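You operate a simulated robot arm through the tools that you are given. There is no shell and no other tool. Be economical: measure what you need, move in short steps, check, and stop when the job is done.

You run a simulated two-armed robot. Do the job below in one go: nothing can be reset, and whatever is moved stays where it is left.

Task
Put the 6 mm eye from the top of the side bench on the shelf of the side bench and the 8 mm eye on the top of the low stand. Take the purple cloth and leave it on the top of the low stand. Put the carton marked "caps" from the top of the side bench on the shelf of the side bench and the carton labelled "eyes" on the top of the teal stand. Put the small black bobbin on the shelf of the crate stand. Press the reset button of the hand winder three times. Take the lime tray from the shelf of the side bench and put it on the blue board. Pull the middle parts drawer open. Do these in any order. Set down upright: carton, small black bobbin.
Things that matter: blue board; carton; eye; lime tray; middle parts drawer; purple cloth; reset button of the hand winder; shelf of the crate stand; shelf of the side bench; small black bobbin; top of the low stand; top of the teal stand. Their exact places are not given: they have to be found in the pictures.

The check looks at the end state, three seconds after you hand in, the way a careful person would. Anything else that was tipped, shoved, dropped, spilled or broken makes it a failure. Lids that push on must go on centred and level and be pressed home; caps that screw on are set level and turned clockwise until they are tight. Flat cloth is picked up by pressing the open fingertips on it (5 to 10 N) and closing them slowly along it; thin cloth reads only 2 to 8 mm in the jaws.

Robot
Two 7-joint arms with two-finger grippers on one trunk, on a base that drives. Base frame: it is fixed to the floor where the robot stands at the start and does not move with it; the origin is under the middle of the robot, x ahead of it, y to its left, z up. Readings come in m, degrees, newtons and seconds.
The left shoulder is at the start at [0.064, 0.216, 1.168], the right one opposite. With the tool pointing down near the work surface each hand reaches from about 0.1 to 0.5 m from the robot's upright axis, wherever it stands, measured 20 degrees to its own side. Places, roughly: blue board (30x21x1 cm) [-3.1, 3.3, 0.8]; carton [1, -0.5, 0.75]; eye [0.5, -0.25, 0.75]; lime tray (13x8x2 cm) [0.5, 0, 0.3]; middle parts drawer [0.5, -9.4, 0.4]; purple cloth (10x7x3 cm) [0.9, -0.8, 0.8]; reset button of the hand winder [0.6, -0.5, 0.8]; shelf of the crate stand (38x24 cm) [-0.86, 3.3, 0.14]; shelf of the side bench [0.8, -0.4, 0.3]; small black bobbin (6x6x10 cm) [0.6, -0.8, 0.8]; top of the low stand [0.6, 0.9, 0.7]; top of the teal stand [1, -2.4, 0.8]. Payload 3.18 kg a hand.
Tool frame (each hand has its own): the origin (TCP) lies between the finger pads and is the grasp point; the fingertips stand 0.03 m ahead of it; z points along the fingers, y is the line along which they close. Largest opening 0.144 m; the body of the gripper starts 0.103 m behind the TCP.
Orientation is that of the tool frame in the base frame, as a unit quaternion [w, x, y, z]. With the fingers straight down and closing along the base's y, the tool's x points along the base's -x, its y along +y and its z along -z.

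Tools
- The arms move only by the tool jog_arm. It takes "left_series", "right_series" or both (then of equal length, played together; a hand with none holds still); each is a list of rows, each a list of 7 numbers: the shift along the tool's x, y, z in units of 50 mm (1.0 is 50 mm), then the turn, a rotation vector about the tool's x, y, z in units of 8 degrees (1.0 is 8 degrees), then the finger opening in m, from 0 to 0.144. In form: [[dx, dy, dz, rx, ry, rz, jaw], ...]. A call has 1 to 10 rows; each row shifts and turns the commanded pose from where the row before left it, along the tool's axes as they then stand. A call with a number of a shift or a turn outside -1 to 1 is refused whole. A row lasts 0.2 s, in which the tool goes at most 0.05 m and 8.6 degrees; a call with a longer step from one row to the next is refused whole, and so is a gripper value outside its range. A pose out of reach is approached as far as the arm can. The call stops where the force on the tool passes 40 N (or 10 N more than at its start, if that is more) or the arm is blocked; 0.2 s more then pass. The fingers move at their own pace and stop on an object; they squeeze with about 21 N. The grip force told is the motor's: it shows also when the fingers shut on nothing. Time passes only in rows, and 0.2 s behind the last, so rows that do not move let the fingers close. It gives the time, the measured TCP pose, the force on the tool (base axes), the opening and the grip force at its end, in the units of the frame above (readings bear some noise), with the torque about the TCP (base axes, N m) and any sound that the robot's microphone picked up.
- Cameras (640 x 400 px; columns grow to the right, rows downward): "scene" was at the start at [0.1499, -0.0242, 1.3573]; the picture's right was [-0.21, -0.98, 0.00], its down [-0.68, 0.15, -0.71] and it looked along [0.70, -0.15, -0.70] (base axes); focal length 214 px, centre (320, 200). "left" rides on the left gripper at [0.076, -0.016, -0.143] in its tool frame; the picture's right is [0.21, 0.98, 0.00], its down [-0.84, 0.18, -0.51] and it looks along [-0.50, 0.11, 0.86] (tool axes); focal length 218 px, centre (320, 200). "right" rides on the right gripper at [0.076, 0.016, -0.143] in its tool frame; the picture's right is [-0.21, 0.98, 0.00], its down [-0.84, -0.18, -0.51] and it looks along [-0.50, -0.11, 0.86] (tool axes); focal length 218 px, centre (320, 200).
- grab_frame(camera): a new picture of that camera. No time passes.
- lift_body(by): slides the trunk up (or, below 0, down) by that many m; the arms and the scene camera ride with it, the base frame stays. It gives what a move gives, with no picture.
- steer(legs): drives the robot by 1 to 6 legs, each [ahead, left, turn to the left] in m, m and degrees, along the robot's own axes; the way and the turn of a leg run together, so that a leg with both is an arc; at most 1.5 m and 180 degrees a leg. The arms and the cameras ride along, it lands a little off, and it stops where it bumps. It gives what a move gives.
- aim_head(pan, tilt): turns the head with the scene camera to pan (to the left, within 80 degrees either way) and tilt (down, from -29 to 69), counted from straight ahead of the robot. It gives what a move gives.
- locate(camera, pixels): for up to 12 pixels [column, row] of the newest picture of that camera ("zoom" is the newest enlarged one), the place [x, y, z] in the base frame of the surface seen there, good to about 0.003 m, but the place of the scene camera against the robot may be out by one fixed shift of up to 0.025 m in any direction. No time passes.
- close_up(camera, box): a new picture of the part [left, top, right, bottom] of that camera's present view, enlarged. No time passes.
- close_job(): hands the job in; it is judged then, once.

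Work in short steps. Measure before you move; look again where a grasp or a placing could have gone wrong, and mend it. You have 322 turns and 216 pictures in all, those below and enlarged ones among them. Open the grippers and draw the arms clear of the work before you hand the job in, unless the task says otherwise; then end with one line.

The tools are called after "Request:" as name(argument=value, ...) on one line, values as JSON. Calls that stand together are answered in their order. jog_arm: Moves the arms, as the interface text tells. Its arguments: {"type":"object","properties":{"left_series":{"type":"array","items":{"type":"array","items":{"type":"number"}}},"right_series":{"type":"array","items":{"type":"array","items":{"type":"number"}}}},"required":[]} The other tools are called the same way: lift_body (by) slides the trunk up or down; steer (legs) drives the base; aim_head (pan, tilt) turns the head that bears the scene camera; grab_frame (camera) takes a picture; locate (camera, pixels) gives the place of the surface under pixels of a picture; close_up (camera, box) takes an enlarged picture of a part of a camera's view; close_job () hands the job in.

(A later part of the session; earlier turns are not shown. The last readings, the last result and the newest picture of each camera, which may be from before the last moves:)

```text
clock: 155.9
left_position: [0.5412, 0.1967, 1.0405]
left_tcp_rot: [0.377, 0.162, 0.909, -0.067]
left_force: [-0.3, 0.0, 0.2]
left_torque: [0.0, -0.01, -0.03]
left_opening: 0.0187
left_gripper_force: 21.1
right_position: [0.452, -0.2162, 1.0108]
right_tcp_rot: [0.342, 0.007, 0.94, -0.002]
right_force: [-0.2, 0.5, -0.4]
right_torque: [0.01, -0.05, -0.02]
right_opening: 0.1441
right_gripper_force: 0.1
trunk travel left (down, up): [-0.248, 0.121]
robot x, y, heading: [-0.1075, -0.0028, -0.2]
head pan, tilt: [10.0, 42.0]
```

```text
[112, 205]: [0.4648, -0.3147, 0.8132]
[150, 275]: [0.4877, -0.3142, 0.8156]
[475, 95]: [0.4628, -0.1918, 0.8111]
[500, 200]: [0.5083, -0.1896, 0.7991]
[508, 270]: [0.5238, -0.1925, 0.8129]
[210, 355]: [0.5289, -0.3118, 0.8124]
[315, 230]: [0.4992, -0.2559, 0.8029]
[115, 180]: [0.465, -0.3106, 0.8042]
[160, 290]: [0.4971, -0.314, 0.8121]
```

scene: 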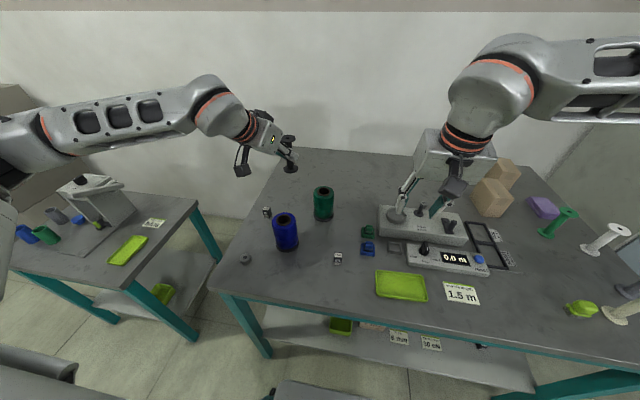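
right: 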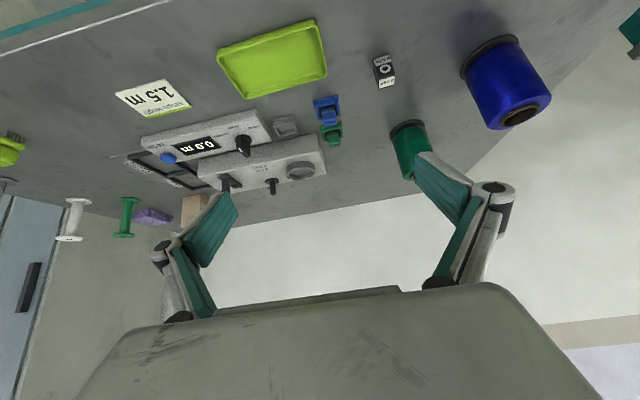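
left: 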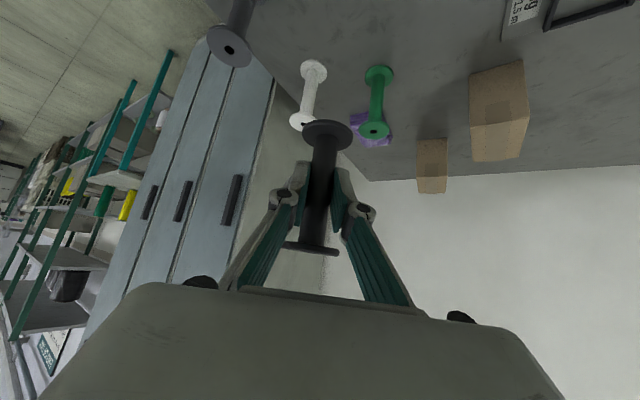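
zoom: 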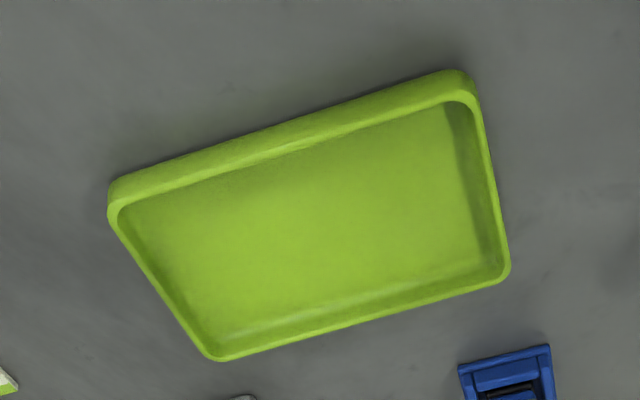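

Tray centre is (0.497,-0.253). I descend with the same relative grasp as before, first to 40 mm above.

Request:
jog_arm(right_series=[[0.358, -0.1825, 0.613, 0, 0, 0, 0.144], [0.358, -0.1825, 0.613, 0, 0, 0, 0.144], [0.358, -0.1825, 0.613, 0, 0, 0, 0.144], [0.358, -0.1825, 0.613, 0, 0, 0, 0.144], [0, 0, 0, 0, 0, 0, 0.144]])

Request:
grab_frame(camera="right")

```text
clock: 157.1
left_position: [0.54, 0.1962, 1.041]
left_tcp_rot: [0.376, 0.163, 0.91, -0.067]
left_force: [0.0, 0.3, -0.6]
left_torque: [-0.01, 0.03, 0.0]
left_opening: 0.0188
left_gripper_force: 20.6
right_position: [0.4728, -0.2537, 0.8714]
right_tcp_rot: [0.341, 0.007, 0.94, -0.001]
right_force: [0.8, -0.1, 0.9]
right_torque: [-0.01, 0.03, -0.02]
right_opening: 0.1441
right_gripper_force: 0.1
trunk travel left (down, up): [-0.248, 0.121]
robot x, y, heading: [-0.108, -0.0037, 0.3]
head pan, tilt: [10.0, 42.0]
```

```text
103 pictures are left
```

right: 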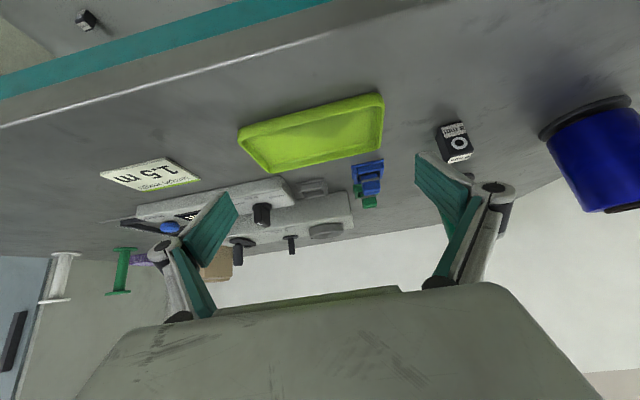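

Tray appears about 4 mm to the right of centre; I correct and descend 40 mm.

Request:
jog_arm(right_series=[[0.26, -0.06, 0.31, 0, 0, 0, 0.144], [0.26, 0, 0.31, 0, 0, 0, 0.144], [0, 0, 0, 0, 0, 0, 0.144]])

Request:
grab_frame(camera="right")

```text
clock: 157.9
left_position: [0.5414, 0.1959, 1.0405]
left_tcp_rot: [0.376, 0.162, 0.91, -0.066]
left_force: [-0.1, -0.3, 0.5]
left_torque: [0.0, -0.01, -0.02]
left_opening: 0.0188
left_gripper_force: 21.3
right_position: [0.4716, -0.2565, 0.8512]
right_tcp_rot: [0.34, 0.006, 0.94, -0.001]
right_force: [-0.2, -0.2, -0.1]
right_torque: [0.01, -0.02, 0.01]
right_opening: 0.1441
right_gripper_force: 0.1
right hand out of reach, approached as far as the arm can: row 2
trunk travel left (down, up): [-0.248, 0.121]
robot x, y, heading: [-0.1026, -0.0055, 0.0]
head pan, tilt: [10.0, 42.0]
```

```text
102 pictures are left
```

right: 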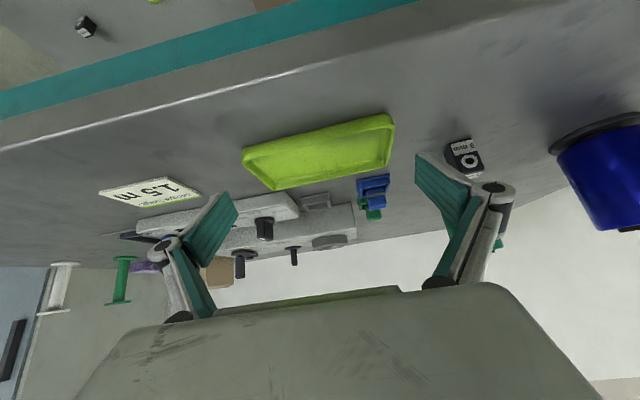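

Near limit again; I drive back 50 mm and bring the hand forward the same amount before lowering.

Request:
steer(legs=[[-0.05, 0, 0]])

Request:
jog_arm(right_series=[[-0.4, 0, 0.34, 0, 0, 0, 0.144], [-0.43, 0, 0.36, 0, 0, 0, 0.144], [0, 0, 0, 0, 0, 0, 0.144]])

```text
clock: 158.8
left_position: [0.49, 0.1954, 1.0431]
left_tcp_rot: [0.377, 0.163, 0.909, -0.067]
left_force: [-0.2, -0.8, 0.3]
left_torque: [-0.02, -0.04, 0.02]
left_opening: 0.0188
left_gripper_force: 21.0
right_position: [0.4213, -0.2574, 0.8522]
right_tcp_rot: [0.342, 0.007, 0.94, -0.001]
right_force: [0.3, -0.6, -0.7]
right_torque: [0.02, -0.03, -0.01]
right_opening: 0.1442
right_gripper_force: 0.1
trunk travel left (down, up): [-0.248, 0.121]
robot x, y, heading: [-0.1571, -0.0002, 0.2]
head pan, tilt: [10.0, 42.0]
```

```text
clock: 159.7
left_position: [0.4923, 0.1943, 1.0412]
left_tcp_rot: [0.376, 0.162, 0.91, -0.066]
left_force: [0.1, 0.0, -1.0]
left_torque: [-0.01, 0.0, -0.01]
left_opening: 0.0182
left_gripper_force: 20.6
right_position: [0.4765, -0.2567, 0.8497]
right_tcp_rot: [0.342, 0.008, 0.94, -0.001]
right_force: [-0.5, 0.1, -0.2]
right_torque: [0.02, 0.04, 0.05]
right_opening: 0.144
right_gripper_force: 0.0
trunk travel left (down, up): [-0.248, 0.121]
robot x, y, heading: [-0.154, -0.0033, 0.3]
head pan, tilt: [10.0, 42.0]
```

Now down 18 mm and close.

Request:
jog_arm(right_series=[[0.13, 0, 0.15, 0, 0, 0, 0.144], [0.11, 0, 0.135, 0, 0, 0, 0.144], [0, 0, 0, 0, 0, 0, 0.144]])

Request:
grab_frame(camera="right")

```text
clock: 160.4
left_position: [0.4919, 0.1958, 1.0403]
left_tcp_rot: [0.376, 0.162, 0.91, -0.067]
left_force: [-0.2, 0.4, 0.0]
left_torque: [0.01, -0.01, 0.0]
left_opening: 0.0182
left_gripper_force: 20.8
right_position: [0.4755, -0.2579, 0.8323]
right_tcp_rot: [0.342, 0.007, 0.94, -0.001]
right_force: [0.5, -1.5, 0.1]
right_torque: [-0.01, -0.03, -0.01]
right_opening: 0.144
right_gripper_force: 0.1
trunk travel left (down, up): [-0.248, 0.121]
robot x, y, heading: [-0.1611, -0.0021, 0.1]
head pan, tilt: [10.0, 42.0]
```

```text
101 pictures are left
```

right: 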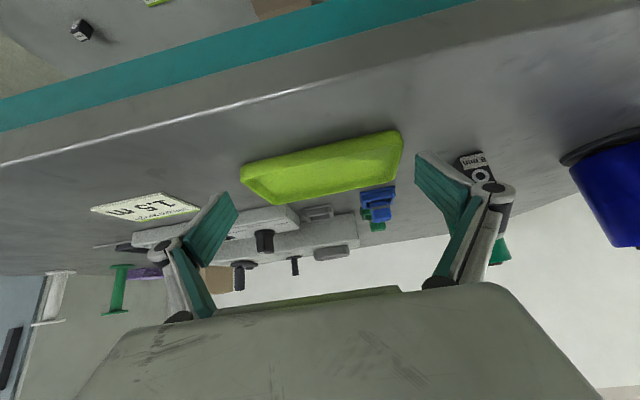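

Well aligned. I lower 1.5 mm and close slowly.

Request:
jog_arm(right_series=[[0.08, 0, 0, 0, 0, 0, 0.144], [0, 0, 0, 0, 0, 0, 0.13], [0, 0, 0, 0, 0, 0, 0.12], [0, 0, 0, 0, 0, 0, 0.11], [0, 0, 0, 0, 0, 0, 0.1], [0, 0, 0, 0, 0, 0, 0.1]])

Request:
grab_frame(camera="right")

```text
clock: 161.8
left_position: [0.491, 0.1957, 1.0403]
left_tcp_rot: [0.376, 0.162, 0.91, -0.067]
left_force: [-0.9, -0.5, 0.3]
left_torque: [0.04, 0.0, -0.01]
left_opening: 0.0186
left_gripper_force: 21.0
right_position: [0.4737, -0.2574, 0.8303]
right_tcp_rot: [0.342, 0.007, 0.94, -0.001]
right_force: [0.0, -0.6, 1.4]
right_torque: [0.03, -0.04, 0.02]
right_opening: 0.1247
right_gripper_force: 20.9
trunk travel left (down, up): [-0.248, 0.121]
robot x, y, heading: [-0.1539, -0.0004, -0.1]
head pan, tilt: [10.0, 42.0]
```

```text
100 pictures are left
```

right: 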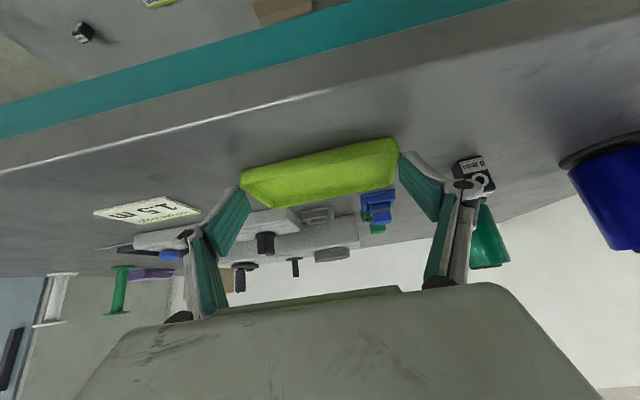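

Held at 125 mm with 21 N. I lift 0.2 m straight up and check both hands.

Request:
jog_arm(right_series=[[-0.3, 0, -0.36, 0, 0, 0, 0.1], [-0.6, 0, -0.72, 0, 0, 0, 0.1], [-0.6, 0, -0.72, 0, 0, 0, 0.1], [-0.6, 0, -0.72, 0, 0, 0, 0.1], [-0.4, 0, -0.48, 0, 0, 0, 0.1], [0, 0, 0, 0, 0, 0, 0.1]])

Request:
grab_frame(camera="right")

```text
clock: 163.2
left_position: [0.4919, 0.1954, 1.0405]
left_tcp_rot: [0.375, 0.163, 0.91, -0.067]
left_force: [0.1, -0.9, 0.2]
left_torque: [-0.01, 0.0, -0.01]
left_opening: 0.0186
left_gripper_force: 20.8
right_position: [0.4718, -0.2576, 1.0237]
right_tcp_rot: [0.342, 0.007, 0.94, -0.001]
right_force: [0.1, -1.0, -1.3]
right_torque: [0.02, 0.03, -0.01]
right_opening: 0.1248
right_gripper_force: 21.1
trunk travel left (down, up): [-0.248, 0.121]
robot x, y, heading: [-0.1568, -0.0021, 0.1]
head pan, tilt: [10.0, 42.0]
```

```text
99 pictures are left
```

right: 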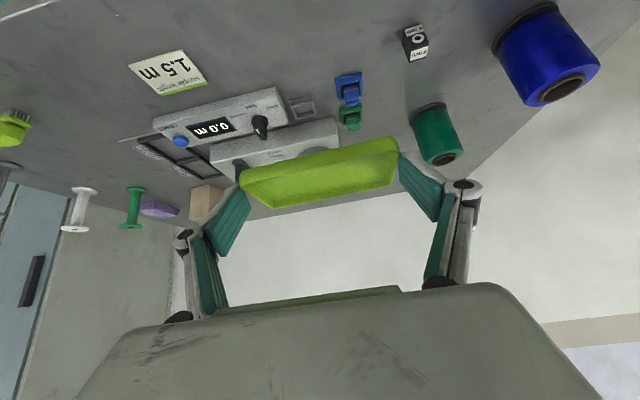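

Both objects are secure. I back away 0.5 m, turn left 90°, and drive 1.2 m toward the crate stand.

Request:
steer(legs=[[-0.5, 0, 0], [0, 0, 90], [1.0, 0.1, 0]])

Request:
aim_head(pan=0, tilt=25)

Request:
grab_frame(camera="scene")

```text
clock: 174.8
left_position: [-0.9376, 1.6541, 1.0399]
left_tcp_rot: [0.313, -0.527, 0.76, 0.218]
left_force: [0.1, -0.1, -0.6]
left_torque: [-0.02, 0.03, 0.0]
left_opening: 0.0185
left_gripper_force: 21.4
right_position: [-0.4846, 1.6328, 1.0235]
right_tcp_rot: [0.243, -0.658, 0.671, 0.24]
right_force: [-0.1, 0.2, -1.4]
right_torque: [-0.05, -0.02, 0.01]
right_opening: 0.125
right_gripper_force: 20.9
trunk travel left (down, up): [-0.248, 0.121]
robot x, y, heading: [-0.7438, 1.0068, 89.7]
head pan, tilt: [10.0, 42.0]
```

```text
clock: 175.6
left_position: [-0.9363, 1.6539, 1.0409]
left_tcp_rot: [0.314, -0.526, 0.76, 0.218]
left_force: [0.7, -0.1, -0.6]
left_torque: [0.01, -0.04, -0.03]
left_opening: 0.0184
left_gripper_force: 21.1
right_position: [-0.4839, 1.6328, 1.0224]
right_tcp_rot: [0.242, -0.658, 0.672, 0.239]
right_force: [-0.1, 0.9, -2.2]
right_torque: [-0.04, -0.01, 0.01]
right_opening: 0.1245
right_gripper_force: 21.6
trunk travel left (down, up): [-0.248, 0.121]
robot x, y, heading: [-0.7431, 1.0039, 89.4]
head pan, tilt: [0.0, 25.0]
```

```text
98 pictures are left
```

scene: 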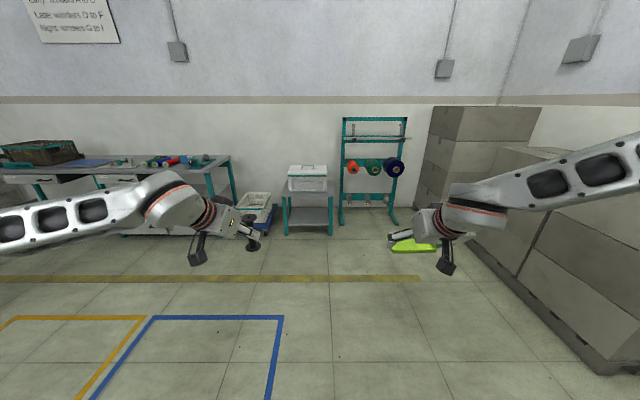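

The crate stand is straight ahead; I locate its parts and the boxes on the right.

Request:
close_up(camera="scene", box=[240, 150, 420, 260])

Request:
locate(camera="scene", pixels=[[283, 196], [333, 196], [284, 225], [333, 222], [308, 218], [308, 212], [332, 236], [285, 236], [380, 222], [268, 225], [440, 230], [470, 245]])

```text
3.56 times, centred on (330, 205) of scene
```

zoom: 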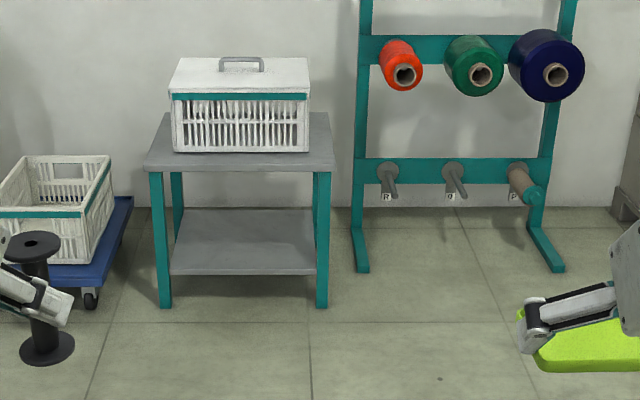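

```text
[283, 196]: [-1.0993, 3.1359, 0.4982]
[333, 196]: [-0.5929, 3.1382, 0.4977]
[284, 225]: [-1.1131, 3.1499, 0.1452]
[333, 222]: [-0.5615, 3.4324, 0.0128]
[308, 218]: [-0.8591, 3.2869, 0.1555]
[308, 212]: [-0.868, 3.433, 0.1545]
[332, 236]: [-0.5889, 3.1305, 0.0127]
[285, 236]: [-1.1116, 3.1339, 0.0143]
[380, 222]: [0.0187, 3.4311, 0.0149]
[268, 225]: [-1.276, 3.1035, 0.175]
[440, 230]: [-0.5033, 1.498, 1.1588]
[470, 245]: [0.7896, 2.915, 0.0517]
```

The shelf spans x about -1.06…-0.63, front y≈3.13, z≈0.141. In free space here I lower the trunk and test lowering the left hand to shelf height.

Request:
lift_body(by=-0.247)

Request:
jog_arm(left_series=[[0.64, 0, 0.64, 0, 0, 0, 0.005], [0.64, 0, 0.64, 0, 0, 0, 0.005], [0.64, 0, 0.64, 0, 0, 0, 0.005], [0.64, 0, 0.64, 0, 0, 0, 0.005], [0.64, 0, 0.64, 0, 0, 0, 0.005], [0.64, 0, 0.64, 0, 0, 0, 0.005], [0.64, 0, 0.64, 0, 0, 0, 0.005], [0.64, 0, 0.64, 0, 0, 0, 0.005]])

```text
clock: 178.2
left_position: [-0.9374, 1.6527, 0.7957]
left_tcp_rot: [0.314, -0.527, 0.759, 0.219]
left_force: [0.0, -1.0, -0.1]
left_torque: [-0.02, 0.03, -0.01]
left_opening: 0.0188
left_gripper_force: 20.9
right_position: [-0.4847, 1.631, 0.7599]
right_tcp_rot: [0.229, -0.662, 0.676, 0.226]
right_force: [0.1, 0.6, -0.6]
right_torque: [0.01, 0.0, 0.01]
right_opening: 0.1246
right_gripper_force: 21.5
trunk travel left (down, up): [-0.001, 0.368]
robot x, y, heading: [-0.7431, 1.0074, 89.7]
head pan, tilt: [0.0, 25.0]
```

```text
clock: 179.9
left_position: [-0.9394, 1.6541, 0.679]
left_tcp_rot: [0.313, -0.526, 0.76, 0.217]
left_force: [-0.1, -0.5, -0.5]
left_torque: [-0.02, 0.01, 0.0]
left_opening: 0.0184
left_gripper_force: 21.0
left hand out of reach, approached as far as the arm can: row 3, 4, 5, 6, 7, 8
right_position: [-0.484, 1.6321, 0.7592]
right_tcp_rot: [0.229, -0.663, 0.676, 0.226]
right_force: [-0.5, 0.4, -1.1]
right_torque: [-0.09, -0.02, -0.02]
right_opening: 0.1244
right_gripper_force: 20.8
trunk travel left (down, up): [-0.001, 0.368]
robot x, y, heading: [-0.7393, 1.0038, 89.8]
head pan, tilt: [0.0, 25.0]
```

Too near; I extend forward 0.15 m and then lower.

Request:
jog_arm(left_series=[[-0.64, 0, 0.64, 0, 0, 0, 0.005], [-0.64, 0, 0.64, 0, 0, 0, 0.005], [-0.64, 0, 0.64, 0, 0, 0, 0.005], [0.64, 0, 0.64, 0, 0, 0, 0.005], [0.64, 0, 0.64, 0, 0, 0, 0.005], [0.64, 0, 0.64, 0, 0, 0, 0.005], [0.64, 0, 0.64, 0, 0, 0, 0.005], [0.64, 0, 0.64, 0, 0, 0, 0.005], [0.64, 0, 0.64, 0, 0, 0, 0.005], [0.64, 0, 0.64, 0, 0, 0, 0.005]])

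```text
clock: 182.2
left_position: [-0.8873, 1.7805, 0.5883]
left_tcp_rot: [0.312, -0.526, 0.761, 0.216]
left_force: [0.2, -0.9, -0.5]
left_torque: [0.01, -0.01, -0.01]
left_opening: 0.0183
left_gripper_force: 21.1
left hand out of reach, approached as far as the arm can: row 6, 7, 8, 9, 10
right_position: [-0.4836, 1.6319, 0.7587]
right_tcp_rot: [0.229, -0.663, 0.676, 0.225]
right_force: [0.1, 0.1, -1.4]
right_torque: [-0.02, 0.01, 0.03]
right_opening: 0.1247
right_gripper_force: 20.5
trunk travel left (down, up): [-0.001, 0.368]
robot x, y, heading: [-0.7406, 1.0039, 89.7]
head pan, tilt: [0.0, 25.0]
```

I undo the inward yaw (+20°) since straight-ahead poses lowered better, and reduce the tilt slightly.

Request:
jog_arm(left_series=[[0, 0, 0, -0.59, 0, -0.59, 0.005], [0, 0, 0, -0.59, 0, -0.59, 0.005], [0, 0, 0, -0.59, 0, -0.59, 0.005], [0.6, 0, 0.6, 0, 0, 0, 0.005], [0.6, 0, 0.6, 0, 0, 0, 0.005], [0.6, 0, 0.6, 0, 0, 0, 0.005], [0.6, 0, 0.6, 0, 0, 0, 0.005]])

Request:
grab_frame(camera="scene")

```text
clock: 183.8
left_position: [-0.9588, 1.7951, 0.5799]
left_tcp_rot: [0.266, -0.652, 0.657, 0.268]
left_force: [0.0, 0.6, 0.7]
left_torque: [0.02, -0.02, 0.01]
left_opening: 0.0184
left_gripper_force: 20.6
left hand out of reach, approached as far as the arm can: row 1, 2, 4, 5, 6, 7
right_position: [-0.4848, 1.6314, 0.7594]
right_tcp_rot: [0.229, -0.663, 0.677, 0.225]
right_force: [1.1, 0.5, -1.0]
right_torque: [-0.02, 0.0, 0.0]
right_opening: 0.1245
right_gripper_force: 21.2
trunk travel left (down, up): [-0.001, 0.368]
robot x, y, heading: [-0.7427, 1.0045, 89.4]
head pan, tilt: [0.0, 25.0]
```

```text
96 pictures are left
```

scene: 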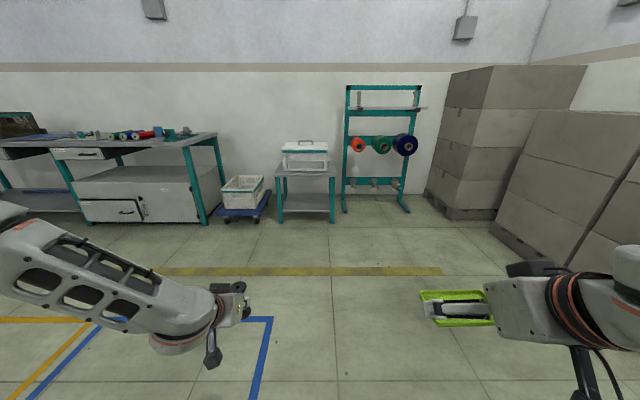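

I shift the hand 0.1 m inward (as with the carton), ease the tilt 6°, and lower again.

Request:
jog_arm(left_series=[[0, -0.9, 0, 0, 0, 0, 0.005], [0, -0.9, 0, 0, 0, 0, 0.005], [0, 0, 0, 0, 0.75, 0, 0.005], [0.58, 0, 0.7, 0, 0, 0, 0.005], [0.58, 0, 0.7, 0, 0, 0, 0.005], [0.58, 0, 0.7, 0, 0, 0, 0.005], [0.58, 0, 0.7, 0, 0, 0, 0.005]])

```text
clock: 185.3
left_position: [-0.8696, 1.7891, 0.3962]
left_tcp_rot: [0.237, -0.663, 0.67, 0.235]
left_force: [-0.3, 0.3, -0.9]
left_torque: [0.02, 0.0, -0.03]
left_opening: 0.0185
left_gripper_force: 21.0
right_position: [-0.4849, 1.6317, 0.7587]
right_tcp_rot: [0.229, -0.663, 0.676, 0.226]
right_force: [-0.8, 0.4, -1.5]
right_torque: [-0.04, -0.01, 0.0]
right_opening: 0.1247
right_gripper_force: 21.3
trunk travel left (down, up): [-0.001, 0.368]
robot x, y, heading: [-0.7422, 1.0042, 89.8]
head pan, tilt: [0.0, 25.0]
```

That works: z 0.396 without limits. I lower further while drawing back.

Request:
jog_arm(left_series=[[0.7, 0, 0.4, 0, 0, 0, 0.005], [0.7, 0, 0.4, 0, 0, 0, 0.005], [0.7, 0, 0.4, 0, 0, 0, 0.005], [0.7, 0, 0.4, 0, 0, 0, 0.005]])

```text
clock: 186.3
left_position: [-0.8383, 1.777, 0.2512]
left_tcp_rot: [0.231, -0.665, 0.67, 0.234]
left_force: [-0.7, 0.7, 0.5]
left_torque: [-0.09, -0.03, 0.01]
left_opening: 0.0185
left_gripper_force: 21.0
left hand out of reach, approached as far as the arm can: row 1, 2, 3, 4
right_position: [-0.4841, 1.631, 0.7587]
right_tcp_rot: [0.228, -0.663, 0.676, 0.225]
right_force: [0.1, 0.4, -1.9]
right_torque: [-0.02, 0.01, 0.0]
right_opening: 0.1245
right_gripper_force: 21.3
trunk travel left (down, up): [-0.001, 0.368]
robot x, y, heading: [-0.7388, 1.0031, 90.0]
head pan, tilt: [0.0, 25.0]
```

z 0.251 already at rel 0.77. I go straight down another 50 mm to confirm shelf height is reachable.

Request:
jog_arm(left_series=[[0.29, 0, 0.44, 0, 0, 0, 0.005], [0.29, 0, 0.44, 0, 0, 0, 0.005], [0, 0, 0, 0, 0, 0, 0.005]])

Request:
grab_frame(camera="left")

Request:
grab_frame(camera="scene")

```text
clock: 187.2
left_position: [-0.8365, 1.7802, 0.1974]
left_tcp_rot: [0.236, -0.663, 0.67, 0.235]
left_force: [-0.2, -0.1, 0.1]
left_torque: [0.0, -0.01, 0.0]
left_opening: 0.0186
left_gripper_force: 21.2
right_position: [-0.4846, 1.6324, 0.7599]
right_tcp_rot: [0.229, -0.663, 0.676, 0.226]
right_force: [0.5, -0.2, -2.1]
right_torque: [-0.04, -0.02, 0.0]
right_opening: 0.1247
right_gripper_force: 21.2
trunk travel left (down, up): [-0.001, 0.368]
robot x, y, heading: [-0.7438, 1.0051, 89.6]
head pan, tilt: [0.0, 25.0]
```

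```text
95 pictures are left
```

left: 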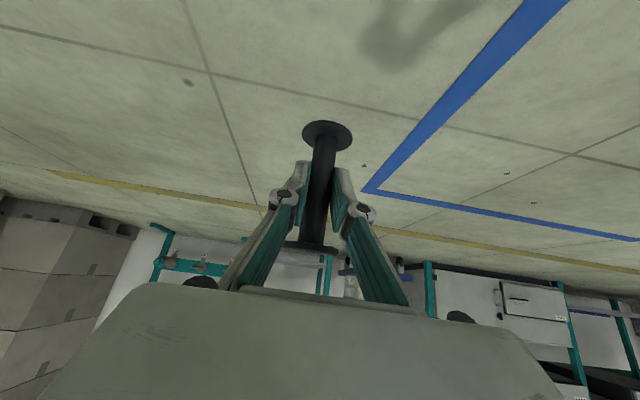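

```text
94 pictures are left
```

scene: 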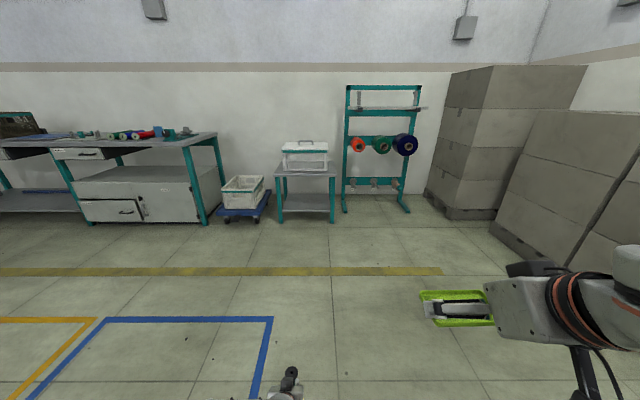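

Shelf height is reachable. I restore the bobbin upright (tilt 45°), raise 60 mm, and drive ahead 1.2 m.

Request:
jog_arm(left_series=[[-0.38, 0, -0.46, 0, 0, 0, 0.005], [-0.38, 0, -0.46, 0, 0, 0, 0.005], [0, 0, 0, 0, -0.7, 0, 0.005], [0, 0, 0, 0, 0, 0, 0.005]])

Request:
steer(legs=[[1.15, 0, 0]])

Request:
grab_frame(camera="scene")

Request:
grab_frame(camera="left")

```text
clock: 188.2
left_position: [-0.8188, 1.8116, 0.254]
left_tcp_rot: [0.259, -0.656, 0.657, 0.267]
left_force: [0.1, 0.7, -0.1]
left_torque: [0.01, 0.02, 0.03]
left_opening: 0.0186
left_gripper_force: 21.5
left hand out of reach, approached as far as the arm can: row 3
right_position: [-0.486, 1.6318, 0.7596]
right_tcp_rot: [0.23, -0.662, 0.676, 0.225]
right_force: [0.3, -0.1, -1.3]
right_torque: [-0.04, 0.01, -0.03]
right_opening: 0.1247
right_gripper_force: 21.2
trunk travel left (down, up): [-0.001, 0.368]
robot x, y, heading: [-0.7427, 1.0046, 89.6]
head pan, tilt: [0.0, 25.0]
```

```text
clock: 194.0
left_position: [-0.8049, 2.9572, 0.2538]
left_tcp_rot: [0.26, -0.653, 0.661, 0.264]
left_force: [-0.5, -0.4, -1.0]
left_torque: [0.01, 0.0, 0.01]
left_opening: 0.0185
left_gripper_force: 20.9
right_position: [-0.4735, 2.7752, 0.7597]
right_tcp_rot: [0.229, -0.661, 0.679, 0.225]
right_force: [-0.3, 0.2, -1.1]
right_torque: [-0.04, 0.0, 0.03]
right_opening: 0.1248
right_gripper_force: 21.2
trunk travel left (down, up): [-0.001, 0.368]
robot x, y, heading: [-0.7319, 2.1514, 89.6]
head pan, tilt: [0.0, 25.0]
```

```text
93 pictures are left
```

scene: 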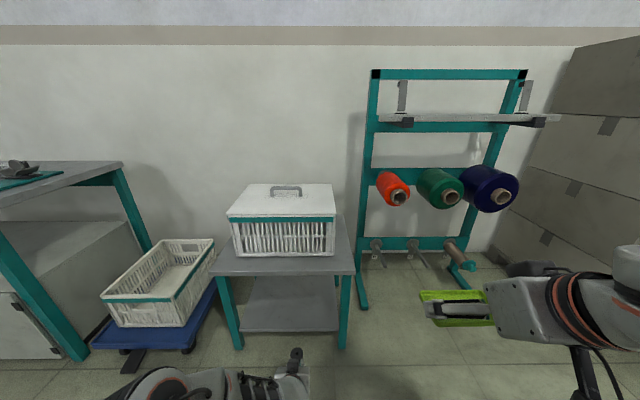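

```text
92 pictures are left
```

left: 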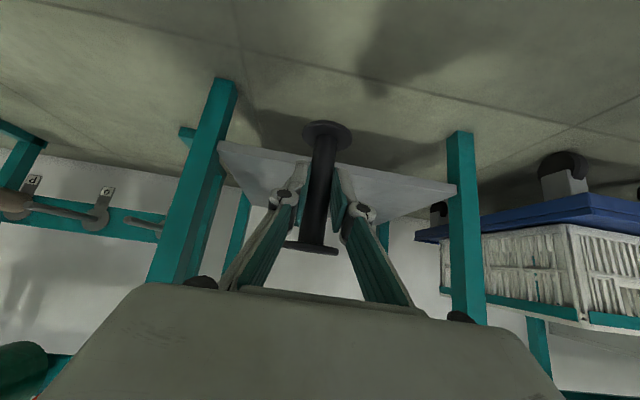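

The bobbin is aligned with the opening between the legs. I locate the shelf edge and legs from the left camera.

Request:
locate(camera="left", pixels=[[225, 150], [445, 188], [260, 165], [400, 200], [235, 85], [455, 135], [225, 180], [280, 170], [310, 250], [325, 130]])

Request:
locate(camera="scene", pixels=[[240, 332], [338, 330], [290, 320], [230, 275], [335, 275], [355, 272], [398, 190], [288, 190]])

```text
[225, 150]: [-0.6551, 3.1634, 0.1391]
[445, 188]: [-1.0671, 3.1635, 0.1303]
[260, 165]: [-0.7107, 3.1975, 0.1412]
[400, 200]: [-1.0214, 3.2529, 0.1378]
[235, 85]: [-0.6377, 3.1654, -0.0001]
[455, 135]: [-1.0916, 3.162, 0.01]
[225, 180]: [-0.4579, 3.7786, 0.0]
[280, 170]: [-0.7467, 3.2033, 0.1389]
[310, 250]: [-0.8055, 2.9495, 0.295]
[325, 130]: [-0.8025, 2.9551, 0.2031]
```

```text
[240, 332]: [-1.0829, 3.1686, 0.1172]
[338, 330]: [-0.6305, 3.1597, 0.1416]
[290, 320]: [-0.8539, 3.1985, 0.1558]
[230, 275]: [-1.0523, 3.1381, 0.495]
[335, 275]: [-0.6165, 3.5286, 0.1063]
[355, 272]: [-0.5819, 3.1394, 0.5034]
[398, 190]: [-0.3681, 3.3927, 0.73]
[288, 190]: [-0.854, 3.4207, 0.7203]
```

Shelf front is y 3.163, z 0.140, top's front edge 3.135 at z≈0.49. I drive ahead 0.27.

Request:
steer(legs=[[0.27, 0.02, 0]])

Request:
grab_frame(camera="left")

Request:
grab_frame(camera="scene")

```text
clock: 195.9
left_position: [-0.8185, 3.2222, 0.2526]
left_tcp_rot: [0.26, -0.651, 0.662, 0.263]
left_force: [-0.2, 0.4, -1.0]
left_torque: [0.01, -0.01, 0.01]
left_opening: 0.0186
left_gripper_force: 21.0
right_position: [-0.4868, 3.0396, 0.7595]
right_tcp_rot: [0.23, -0.659, 0.68, 0.225]
right_force: [0.4, 1.2, -2.4]
right_torque: [-0.02, 0.0, 0.03]
right_opening: 0.1247
right_gripper_force: 21.0
trunk travel left (down, up): [-0.001, 0.368]
robot x, y, heading: [-0.7521, 2.412, 89.1]
head pan, tilt: [0.0, 25.0]
```

```text
91 pictures are left
```

left: 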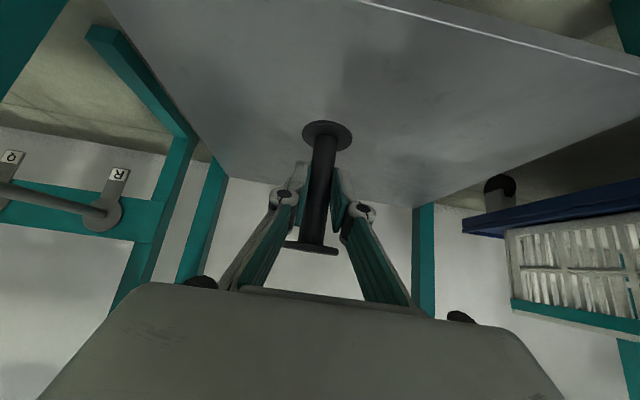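

```text
90 pictures are left
```

scene: 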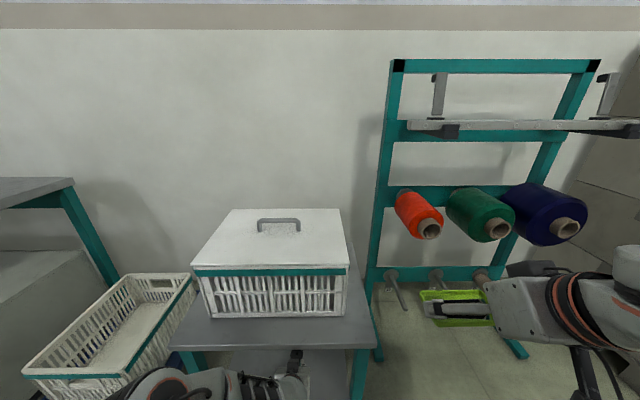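

The bobbin hangs over the shelf. I lower 48 mm then ease down to contact.

Request:
jog_arm(left_series=[[0.33, 0, 0.35, 0, 0, 0, 0.005], [0.33, 0, 0.35, 0, 0, 0, 0.005], [0, 0, 0, 0, 0, 0, 0.005]])

Request:
jog_arm(left_series=[[0.04, 0, 0.045, 0, 0, 0, 0.005], [0, 0, 0, 0, 0, 0, 0.005]])

Request:
grab_frame(camera="left")

```text
clock: 196.7
left_position: [-0.8262, 3.2189, 0.2088]
left_tcp_rot: [0.261, -0.651, 0.662, 0.265]
left_force: [0.5, 0.2, -0.3]
left_torque: [0.0, 0.01, 0.0]
left_opening: 0.0184
left_gripper_force: 21.2
left hand out of reach, approached as far as the arm can: row 2
right_position: [-0.4865, 3.0391, 0.7593]
right_tcp_rot: [0.23, -0.659, 0.68, 0.224]
right_force: [0.8, 0.7, -1.2]
right_torque: [-0.04, 0.02, -0.03]
right_opening: 0.1244
right_gripper_force: 21.3
trunk travel left (down, up): [-0.001, 0.368]
robot x, y, heading: [-0.7511, 2.4151, 89.3]
head pan, tilt: [0.0, 25.0]
```

```text
clock: 197.3
left_position: [-0.8256, 3.2184, 0.205]
left_tcp_rot: [0.26, -0.651, 0.663, 0.263]
left_force: [-0.6, -0.5, -0.9]
left_torque: [-0.03, 0.02, 0.02]
left_opening: 0.0185
left_gripper_force: 20.9
right_position: [-0.4867, 3.039, 0.7596]
right_tcp_rot: [0.23, -0.66, 0.68, 0.224]
right_force: [0.4, -0.7, -1.6]
right_torque: [-0.05, -0.03, 0.01]
right_opening: 0.1247
right_gripper_force: 20.8
trunk travel left (down, up): [-0.001, 0.368]
robot x, y, heading: [-0.7494, 2.4175, 89.4]
head pan, tilt: [0.0, 25.0]
```

```text
89 pictures are left
```

left: 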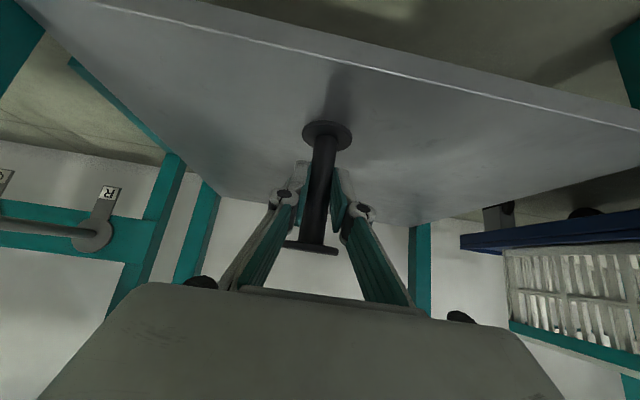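

No contact yet; I continue 3 mm at a time.

Request:
jog_arm(left_series=[[0.045, 0, 0.05, 0, 0, 0, 0.005], [0, 0, 0, 0, 0, 0, 0.005]])

Request:
jog_arm(left_series=[[0.04, 0, 0.04, 0, 0, 0, 0.005], [0, 0, 0, 0, 0, 0, 0.005]])

Request:
jog_arm(left_series=[[0.03, 0, 0.03, 0, 0, 0, 0.005], [0, 0, 0, 0, 0, 0, 0.005]])

```text
clock: 197.9
left_position: [-0.8268, 3.2165, 0.2044]
left_tcp_rot: [0.26, -0.652, 0.662, 0.263]
left_force: [0.2, -1.0, 0.2]
left_torque: [-0.02, 0.0, 0.02]
left_opening: 0.0186
left_gripper_force: 21.7
right_position: [-0.4875, 3.0383, 0.7594]
right_tcp_rot: [0.23, -0.659, 0.68, 0.224]
right_force: [-0.1, -1.1, -2.1]
right_torque: [0.0, 0.0, 0.0]
right_opening: 0.1246
right_gripper_force: 21.0
trunk travel left (down, up): [-0.001, 0.368]
robot x, y, heading: [-0.7506, 2.4143, 89.1]
head pan, tilt: [0.0, 25.0]
```

```text
clock: 198.5
left_position: [-0.8265, 3.2168, 0.2036]
left_tcp_rot: [0.259, -0.652, 0.662, 0.264]
left_force: [0.3, -0.4, -0.2]
left_torque: [0.01, 0.03, 0.0]
left_opening: 0.0185
left_gripper_force: 21.0
left hand out of reach, approached as far as the arm can: row 1
right_position: [-0.4862, 3.0397, 0.7594]
right_tcp_rot: [0.23, -0.66, 0.68, 0.225]
right_force: [-0.1, 0.6, -2.8]
right_torque: [-0.05, 0.03, -0.01]
right_opening: 0.1247
right_gripper_force: 21.6
trunk travel left (down, up): [-0.001, 0.368]
robot x, y, heading: [-0.7521, 2.4128, 89.2]
head pan, tilt: [0.0, 25.0]
```

```text
clock: 199.1
left_position: [-0.8268, 3.2171, 0.2028]
left_tcp_rot: [0.26, -0.652, 0.662, 0.265]
left_force: [-0.6, 0.0, -0.7]
left_torque: [-0.01, -0.03, 0.03]
left_opening: 0.0183
left_gripper_force: 21.0
right_position: [-0.4869, 3.0398, 0.7599]
right_tcp_rot: [0.23, -0.659, 0.68, 0.224]
right_force: [0.6, 0.1, -1.3]
right_torque: [-0.04, 0.01, -0.04]
right_opening: 0.1247
right_gripper_force: 21.0
trunk travel left (down, up): [-0.001, 0.368]
robot x, y, heading: [-0.7526, 2.4157, 89.1]
head pan, tilt: [0.0, 25.0]
```

At the limit with ~5 mm left. I ease the tilt 3° and lower 5 mm.

Request:
jog_arm(left_series=[[0, 0, 0, 0, 0.35, 0, 0.005], [0.03, 0, 0.04, 0, 0, 0, 0.005], [0.03, 0, 0.04, 0, 0, 0, 0.005], [0, 0, 0, 0, 0, 0, 0.005]])

Request:
close_up(camera="left", box=[270, 80, 390, 180])

Request:
locate(camera="zoom", pixels=[[300, 170], [200, 210], [430, 210], [300, 130], [120, 250], [500, 260]])

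```text
clock: 200.1
left_position: [-0.8283, 3.2156, 0.201]
left_tcp_rot: [0.244, -0.657, 0.669, 0.248]
left_force: [-0.2, 0.8, -0.6]
left_torque: [-0.01, 0.0, 0.01]
left_opening: 0.0185
left_gripper_force: 21.5
left hand out of reach, approached as far as the arm can: row 2
right_position: [-0.4868, 3.039, 0.7595]
right_tcp_rot: [0.23, -0.66, 0.679, 0.225]
right_force: [0.2, 0.6, -2.1]
right_torque: [-0.04, -0.03, 0.0]
right_opening: 0.1247
right_gripper_force: 20.9
trunk travel left (down, up): [-0.001, 0.368]
robot x, y, heading: [-0.7486, 2.4111, 89.2]
head pan, tilt: [0.0, 25.0]
```

```text
4.00 times, centred on (330, 130) of left
```

zoom: 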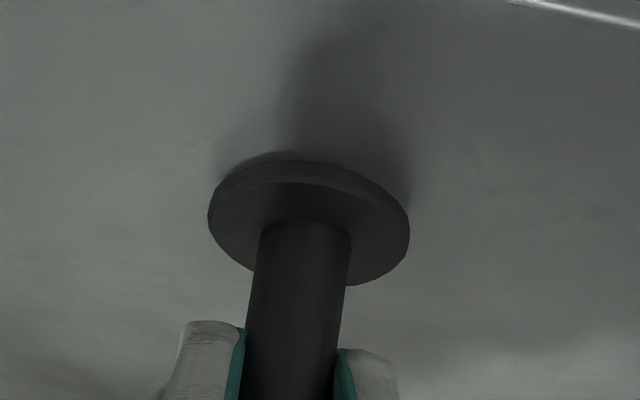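

```text
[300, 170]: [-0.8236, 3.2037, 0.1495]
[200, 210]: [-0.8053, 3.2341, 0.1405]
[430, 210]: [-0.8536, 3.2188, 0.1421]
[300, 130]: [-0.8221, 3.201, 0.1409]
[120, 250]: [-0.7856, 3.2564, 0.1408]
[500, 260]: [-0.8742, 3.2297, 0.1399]
```

About 4 mm gap remains. I draw the hand back 30 mm while driving 30 mm ahead to get within reach, then lower.

Request:
jog_arm(left_series=[[0.45, 0, -0.39, 0, 0, 0, 0.005], [0, 0, 0, 0, 0, 0, 0.005]])

Request:
steer(legs=[[0.03, 0, 0]])

Request:
jog_arm(left_series=[[0.04, 0, 0.045, 0, 0, 0, 0.005], [0, 0, 0, 0, 0, 0, 0.005]])

```text
clock: 200.7
left_position: [-0.8258, 3.1982, 0.1934]
left_tcp_rot: [0.244, -0.657, 0.668, 0.251]
left_force: [-2.5, 5.5, 17.4]
left_torque: [0.47, -0.03, 0.05]
left_opening: 0.019
left_gripper_force: 21.3
left hand out of reach, approached as far as the arm can: row 1
right_position: [-0.4876, 3.038, 0.7612]
right_tcp_rot: [0.232, -0.659, 0.679, 0.226]
right_force: [-0.3, 0.0, -1.5]
right_torque: [-0.05, -0.01, -0.01]
right_opening: 0.1245
right_gripper_force: 20.7
trunk travel left (down, up): [-0.001, 0.368]
robot x, y, heading: [-0.7502, 2.4142, 89.2]
head pan, tilt: [0.0, 25.0]
```

```text
clock: 201.5
left_position: [-0.8236, 3.2206, 0.1869]
left_tcp_rot: [0.242, -0.658, 0.669, 0.247]
left_force: [1.6, -0.8, 3.1]
left_torque: [0.03, -0.07, -0.03]
left_opening: 0.0184
left_gripper_force: 21.2
right_position: [-0.4866, 3.0677, 0.7595]
right_tcp_rot: [0.229, -0.659, 0.68, 0.224]
right_force: [-0.2, -1.0, -1.0]
right_torque: [-0.08, -0.03, -0.01]
right_opening: 0.1248
right_gripper_force: 21.4
trunk travel left (down, up): [-0.001, 0.368]
robot x, y, heading: [-0.7506, 2.4458, 89.0]
head pan, tilt: [0.0, 25.0]
```

```text
clock: 202.1
left_position: [-0.822, 3.2228, 0.1868]
left_tcp_rot: [0.244, -0.658, 0.668, 0.248]
left_force: [1.3, -0.2, 7.9]
left_torque: [0.12, -0.15, -0.05]
left_opening: 0.0185
left_gripper_force: 21.0
right_position: [-0.4871, 3.0675, 0.7596]
right_tcp_rot: [0.231, -0.658, 0.681, 0.224]
right_force: [0.1, 0.3, -0.7]
right_torque: [-0.03, 0.0, 0.01]
right_opening: 0.1247
right_gripper_force: 21.3
trunk travel left (down, up): [-0.001, 0.368]
robot x, y, heading: [-0.7483, 2.4441, 89.3]
head pan, tilt: [0.0, 25.0]
```

The bobbin now touches the shelf (8 N). I check how it stands.

Request:
grab_frame(camera="left")

Request:
close_up(camera="left", box=[250, 80, 410, 270])

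Request:
locate(camera="left", pixels=[[320, 155], [317, 185], [315, 215], [314, 238], [325, 125], [310, 250]])

```text
87 pictures are left
```

left: 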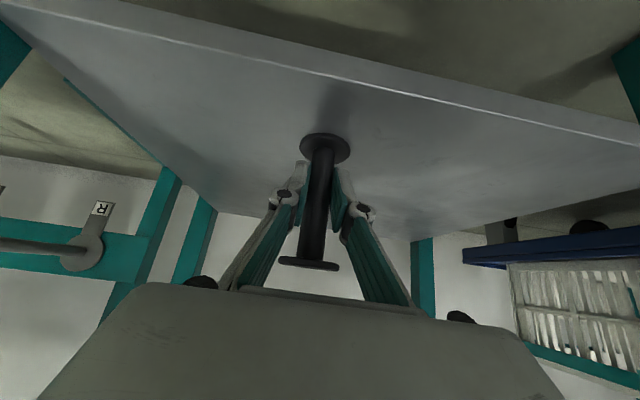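

```text
2.11 times, centred on (330, 175) of left
```

zoom: 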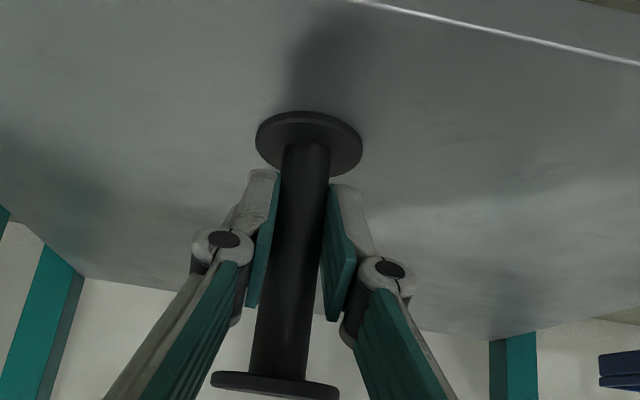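

```text
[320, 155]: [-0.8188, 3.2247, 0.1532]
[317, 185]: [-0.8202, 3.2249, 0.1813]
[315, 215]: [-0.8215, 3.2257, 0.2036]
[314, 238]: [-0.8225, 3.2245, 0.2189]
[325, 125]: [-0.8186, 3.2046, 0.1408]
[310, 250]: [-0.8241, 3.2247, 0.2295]
```

It stands upright on the shelf. I open to 50 mm and check before retracting.

Request:
jog_arm(left_series=[[0, 0, 0, 0, 0, 0, 0.03], [0, 0, 0, 0, 0, 0, 0.055], [0, 0, 0, 0, 0, 0, 0.055]])

Request:
grab_frame(camera="left")

```text
clock: 202.9
left_position: [-0.8232, 3.2219, 0.1859]
left_tcp_rot: [0.243, -0.658, 0.669, 0.247]
left_force: [-0.1, 0.1, 0.3]
left_torque: [-0.03, 0.02, -0.01]
left_opening: 0.0548
left_gripper_force: 0.0
right_position: [-0.4858, 3.0677, 0.7585]
right_tcp_rot: [0.23, -0.659, 0.68, 0.224]
right_force: [-0.1, 0.1, -2.6]
right_torque: [-0.03, 0.0, 0.01]
right_opening: 0.1248
right_gripper_force: 21.2
trunk travel left (down, up): [-0.001, 0.368]
robot x, y, heading: [-0.749, 2.4426, 89.1]
head pan, tilt: [0.0, 25.0]
```

```text
85 pictures are left
```

left: 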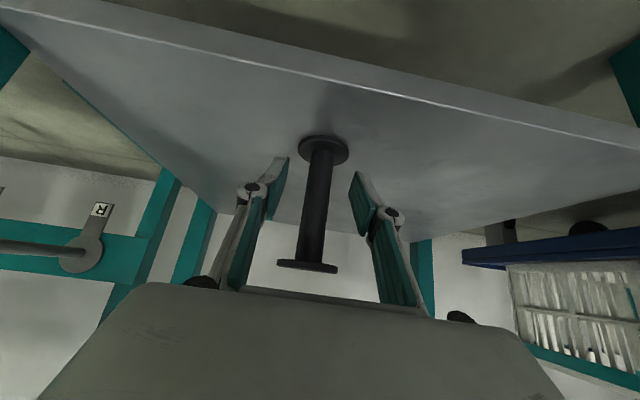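

The bobbin stands free. I open a little more and drive straight back 0.5 m.

Request:
jog_arm(left_series=[[0, 0, 0, 0, 0, 0, 0.07], [0, 0, 0, 0, 0, 0, 0.07]])

Request:
steer(legs=[[-0.5, 0, 0]])

Request:
grab_frame(camera="left")

Request:
grab_frame(camera="scene")

```text
clock: 203.5
left_position: [-0.8227, 3.2233, 0.1844]
left_tcp_rot: [0.243, -0.658, 0.669, 0.247]
left_force: [0.7, -0.9, 0.0]
left_torque: [-0.02, 0.0, 0.03]
left_opening: 0.07
left_gripper_force: 0.1
right_position: [-0.4862, 3.0679, 0.7589]
right_tcp_rot: [0.231, -0.659, 0.68, 0.225]
right_force: [0.0, 0.1, -1.5]
right_torque: [-0.06, 0.02, 0.02]
right_opening: 0.1248
right_gripper_force: 20.6
trunk travel left (down, up): [-0.001, 0.368]
robot x, y, heading: [-0.7534, 2.4435, 89.1]
head pan, tilt: [0.0, 25.0]
```

```text
clock: 206.5
left_position: [-0.8321, 2.7118, 0.1855]
left_tcp_rot: [0.244, -0.659, 0.667, 0.248]
left_force: [0.5, -0.9, 0.4]
left_torque: [0.01, 0.02, 0.02]
left_opening: 0.0696
left_gripper_force: 0.0
right_position: [-0.4952, 2.5584, 0.7585]
right_tcp_rot: [0.23, -0.66, 0.679, 0.225]
right_force: [-0.2, 0.7, -1.2]
right_torque: [-0.01, 0.0, 0.02]
right_opening: 0.1245
right_gripper_force: 21.1
trunk travel left (down, up): [-0.001, 0.368]
robot x, y, heading: [-0.7557, 1.933, 89.3]
head pan, tilt: [0.0, 25.0]
```

```text
84 pictures are left
```

left: 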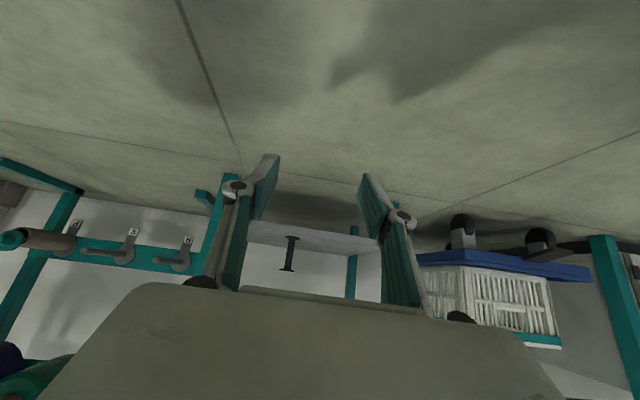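

```text
83 pictures are left
```

scene: 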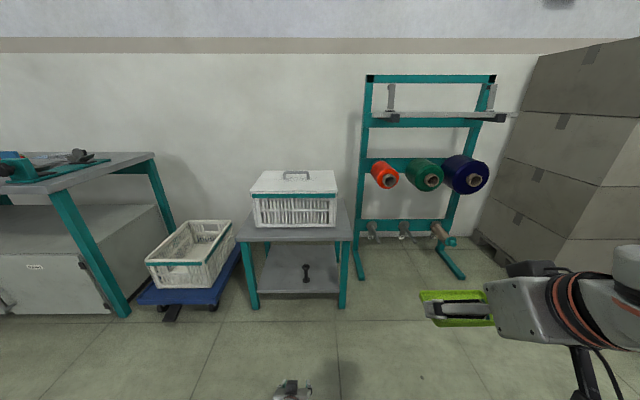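

The bobbin stands on the shelf. I raise the trunk and left hand, then strafe left toward the blue board's table.

Request:
lift_body(by=0.247)

Request:
jog_arm(left_series=[[-0.6, 0, -0.7, 0, 0, 0, 0.07], [-0.6, 0, -0.7, 0, 0, 0, 0.07], [-0.6, 0, -0.7, 0, 0, 0, 0.07], [-0.6, 0, -0.7, 0, 0, 0, 0.07], [-0.6, 0, -0.7, 0, 0, 0, 0.07], [-0.6, 0, -0.7, 0, 0, 0, 0.07], [-0.6, 0, -0.7, 0, 0, 0, 0.07], [-0.6, 0, -0.7, 0, 0, 0, 0.07], [-0.6, 0, -0.7, 0, 0, 0, 0.07], [-0.6, 0, -0.7, 0, 0, 0, 0.07]])

Request:
steer(legs=[[0, 1.3, 0], [0, 1.25, 0]])

Request:
grab_frame(camera="scene")

```text
clock: 209.1
left_position: [-0.8321, 2.916, 1.061]
left_tcp_rot: [0.478, -0.519, 0.52, 0.482]
left_force: [-0.3, 0.2, -0.6]
left_torque: [0.0, 0.02, -0.01]
left_opening: 0.07
left_gripper_force: 0.0
right_position: [-0.495, 2.5599, 1.0045]
right_tcp_rot: [0.229, -0.661, 0.679, 0.224]
right_force: [-0.5, 0.1, -1.4]
right_torque: [-0.07, 0.03, 0.01]
right_opening: 0.1247
right_gripper_force: 21.1
trunk travel left (down, up): [-0.248, 0.121]
robot x, y, heading: [-0.7572, 1.9348, 89.5]
head pan, tilt: [0.0, 25.0]
```

```text
clock: 211.3
left_position: [-0.7985, 2.8416, 1.2076]
left_tcp_rot: [0.478, -0.518, 0.52, 0.482]
left_force: [0.4, -0.9, -1.2]
left_torque: [0.15, 0.05, 0.05]
left_opening: 0.07
left_gripper_force: 0.0
left hand out of reach, approached as far as the arm can: row 1, 2, 3, 4, 5, 6, 7, 8
right_position: [-0.4929, 2.5587, 1.0042]
right_tcp_rot: [0.228, -0.66, 0.68, 0.223]
right_force: [0.4, -0.7, -2.0]
right_torque: [-0.06, 0.08, 0.01]
right_opening: 0.1248
right_gripper_force: 20.9
trunk travel left (down, up): [-0.248, 0.121]
robot x, y, heading: [-0.7545, 1.9328, 89.3]
head pan, tilt: [0.0, 25.0]
```

```text
clock: 228.4
left_position: [-2.6947, 2.8864, 1.2097]
left_tcp_rot: [0.486, -0.512, 0.525, 0.476]
left_force: [-1.3, -0.9, 0.1]
left_torque: [0.01, -0.02, -0.09]
left_opening: 0.0698
left_gripper_force: 0.1
right_position: [-2.3956, 2.5983, 1.0055]
right_tcp_rot: [0.232, -0.653, 0.686, 0.221]
right_force: [-0.7, -0.4, -1.1]
right_torque: [-0.06, -0.06, -0.05]
right_opening: 0.1248
right_gripper_force: 20.6
trunk travel left (down, up): [-0.248, 0.121]
robot x, y, heading: [-2.6679, 1.9786, 88.1]
head pan, tilt: [0.0, 25.0]
stopped in leg 2: the robot was blocked; the commanded pose is now the measured one
```

```text
82 pictures are left
```

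scene: 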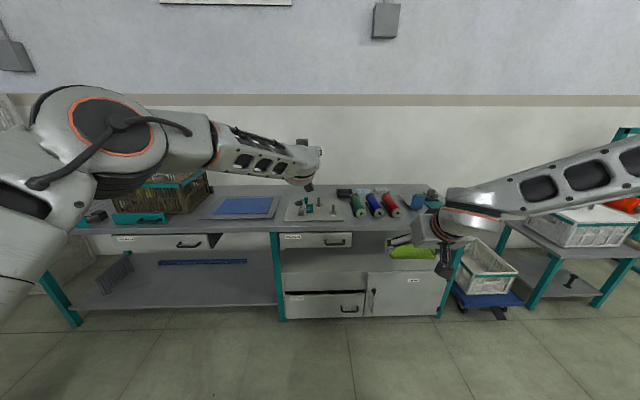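

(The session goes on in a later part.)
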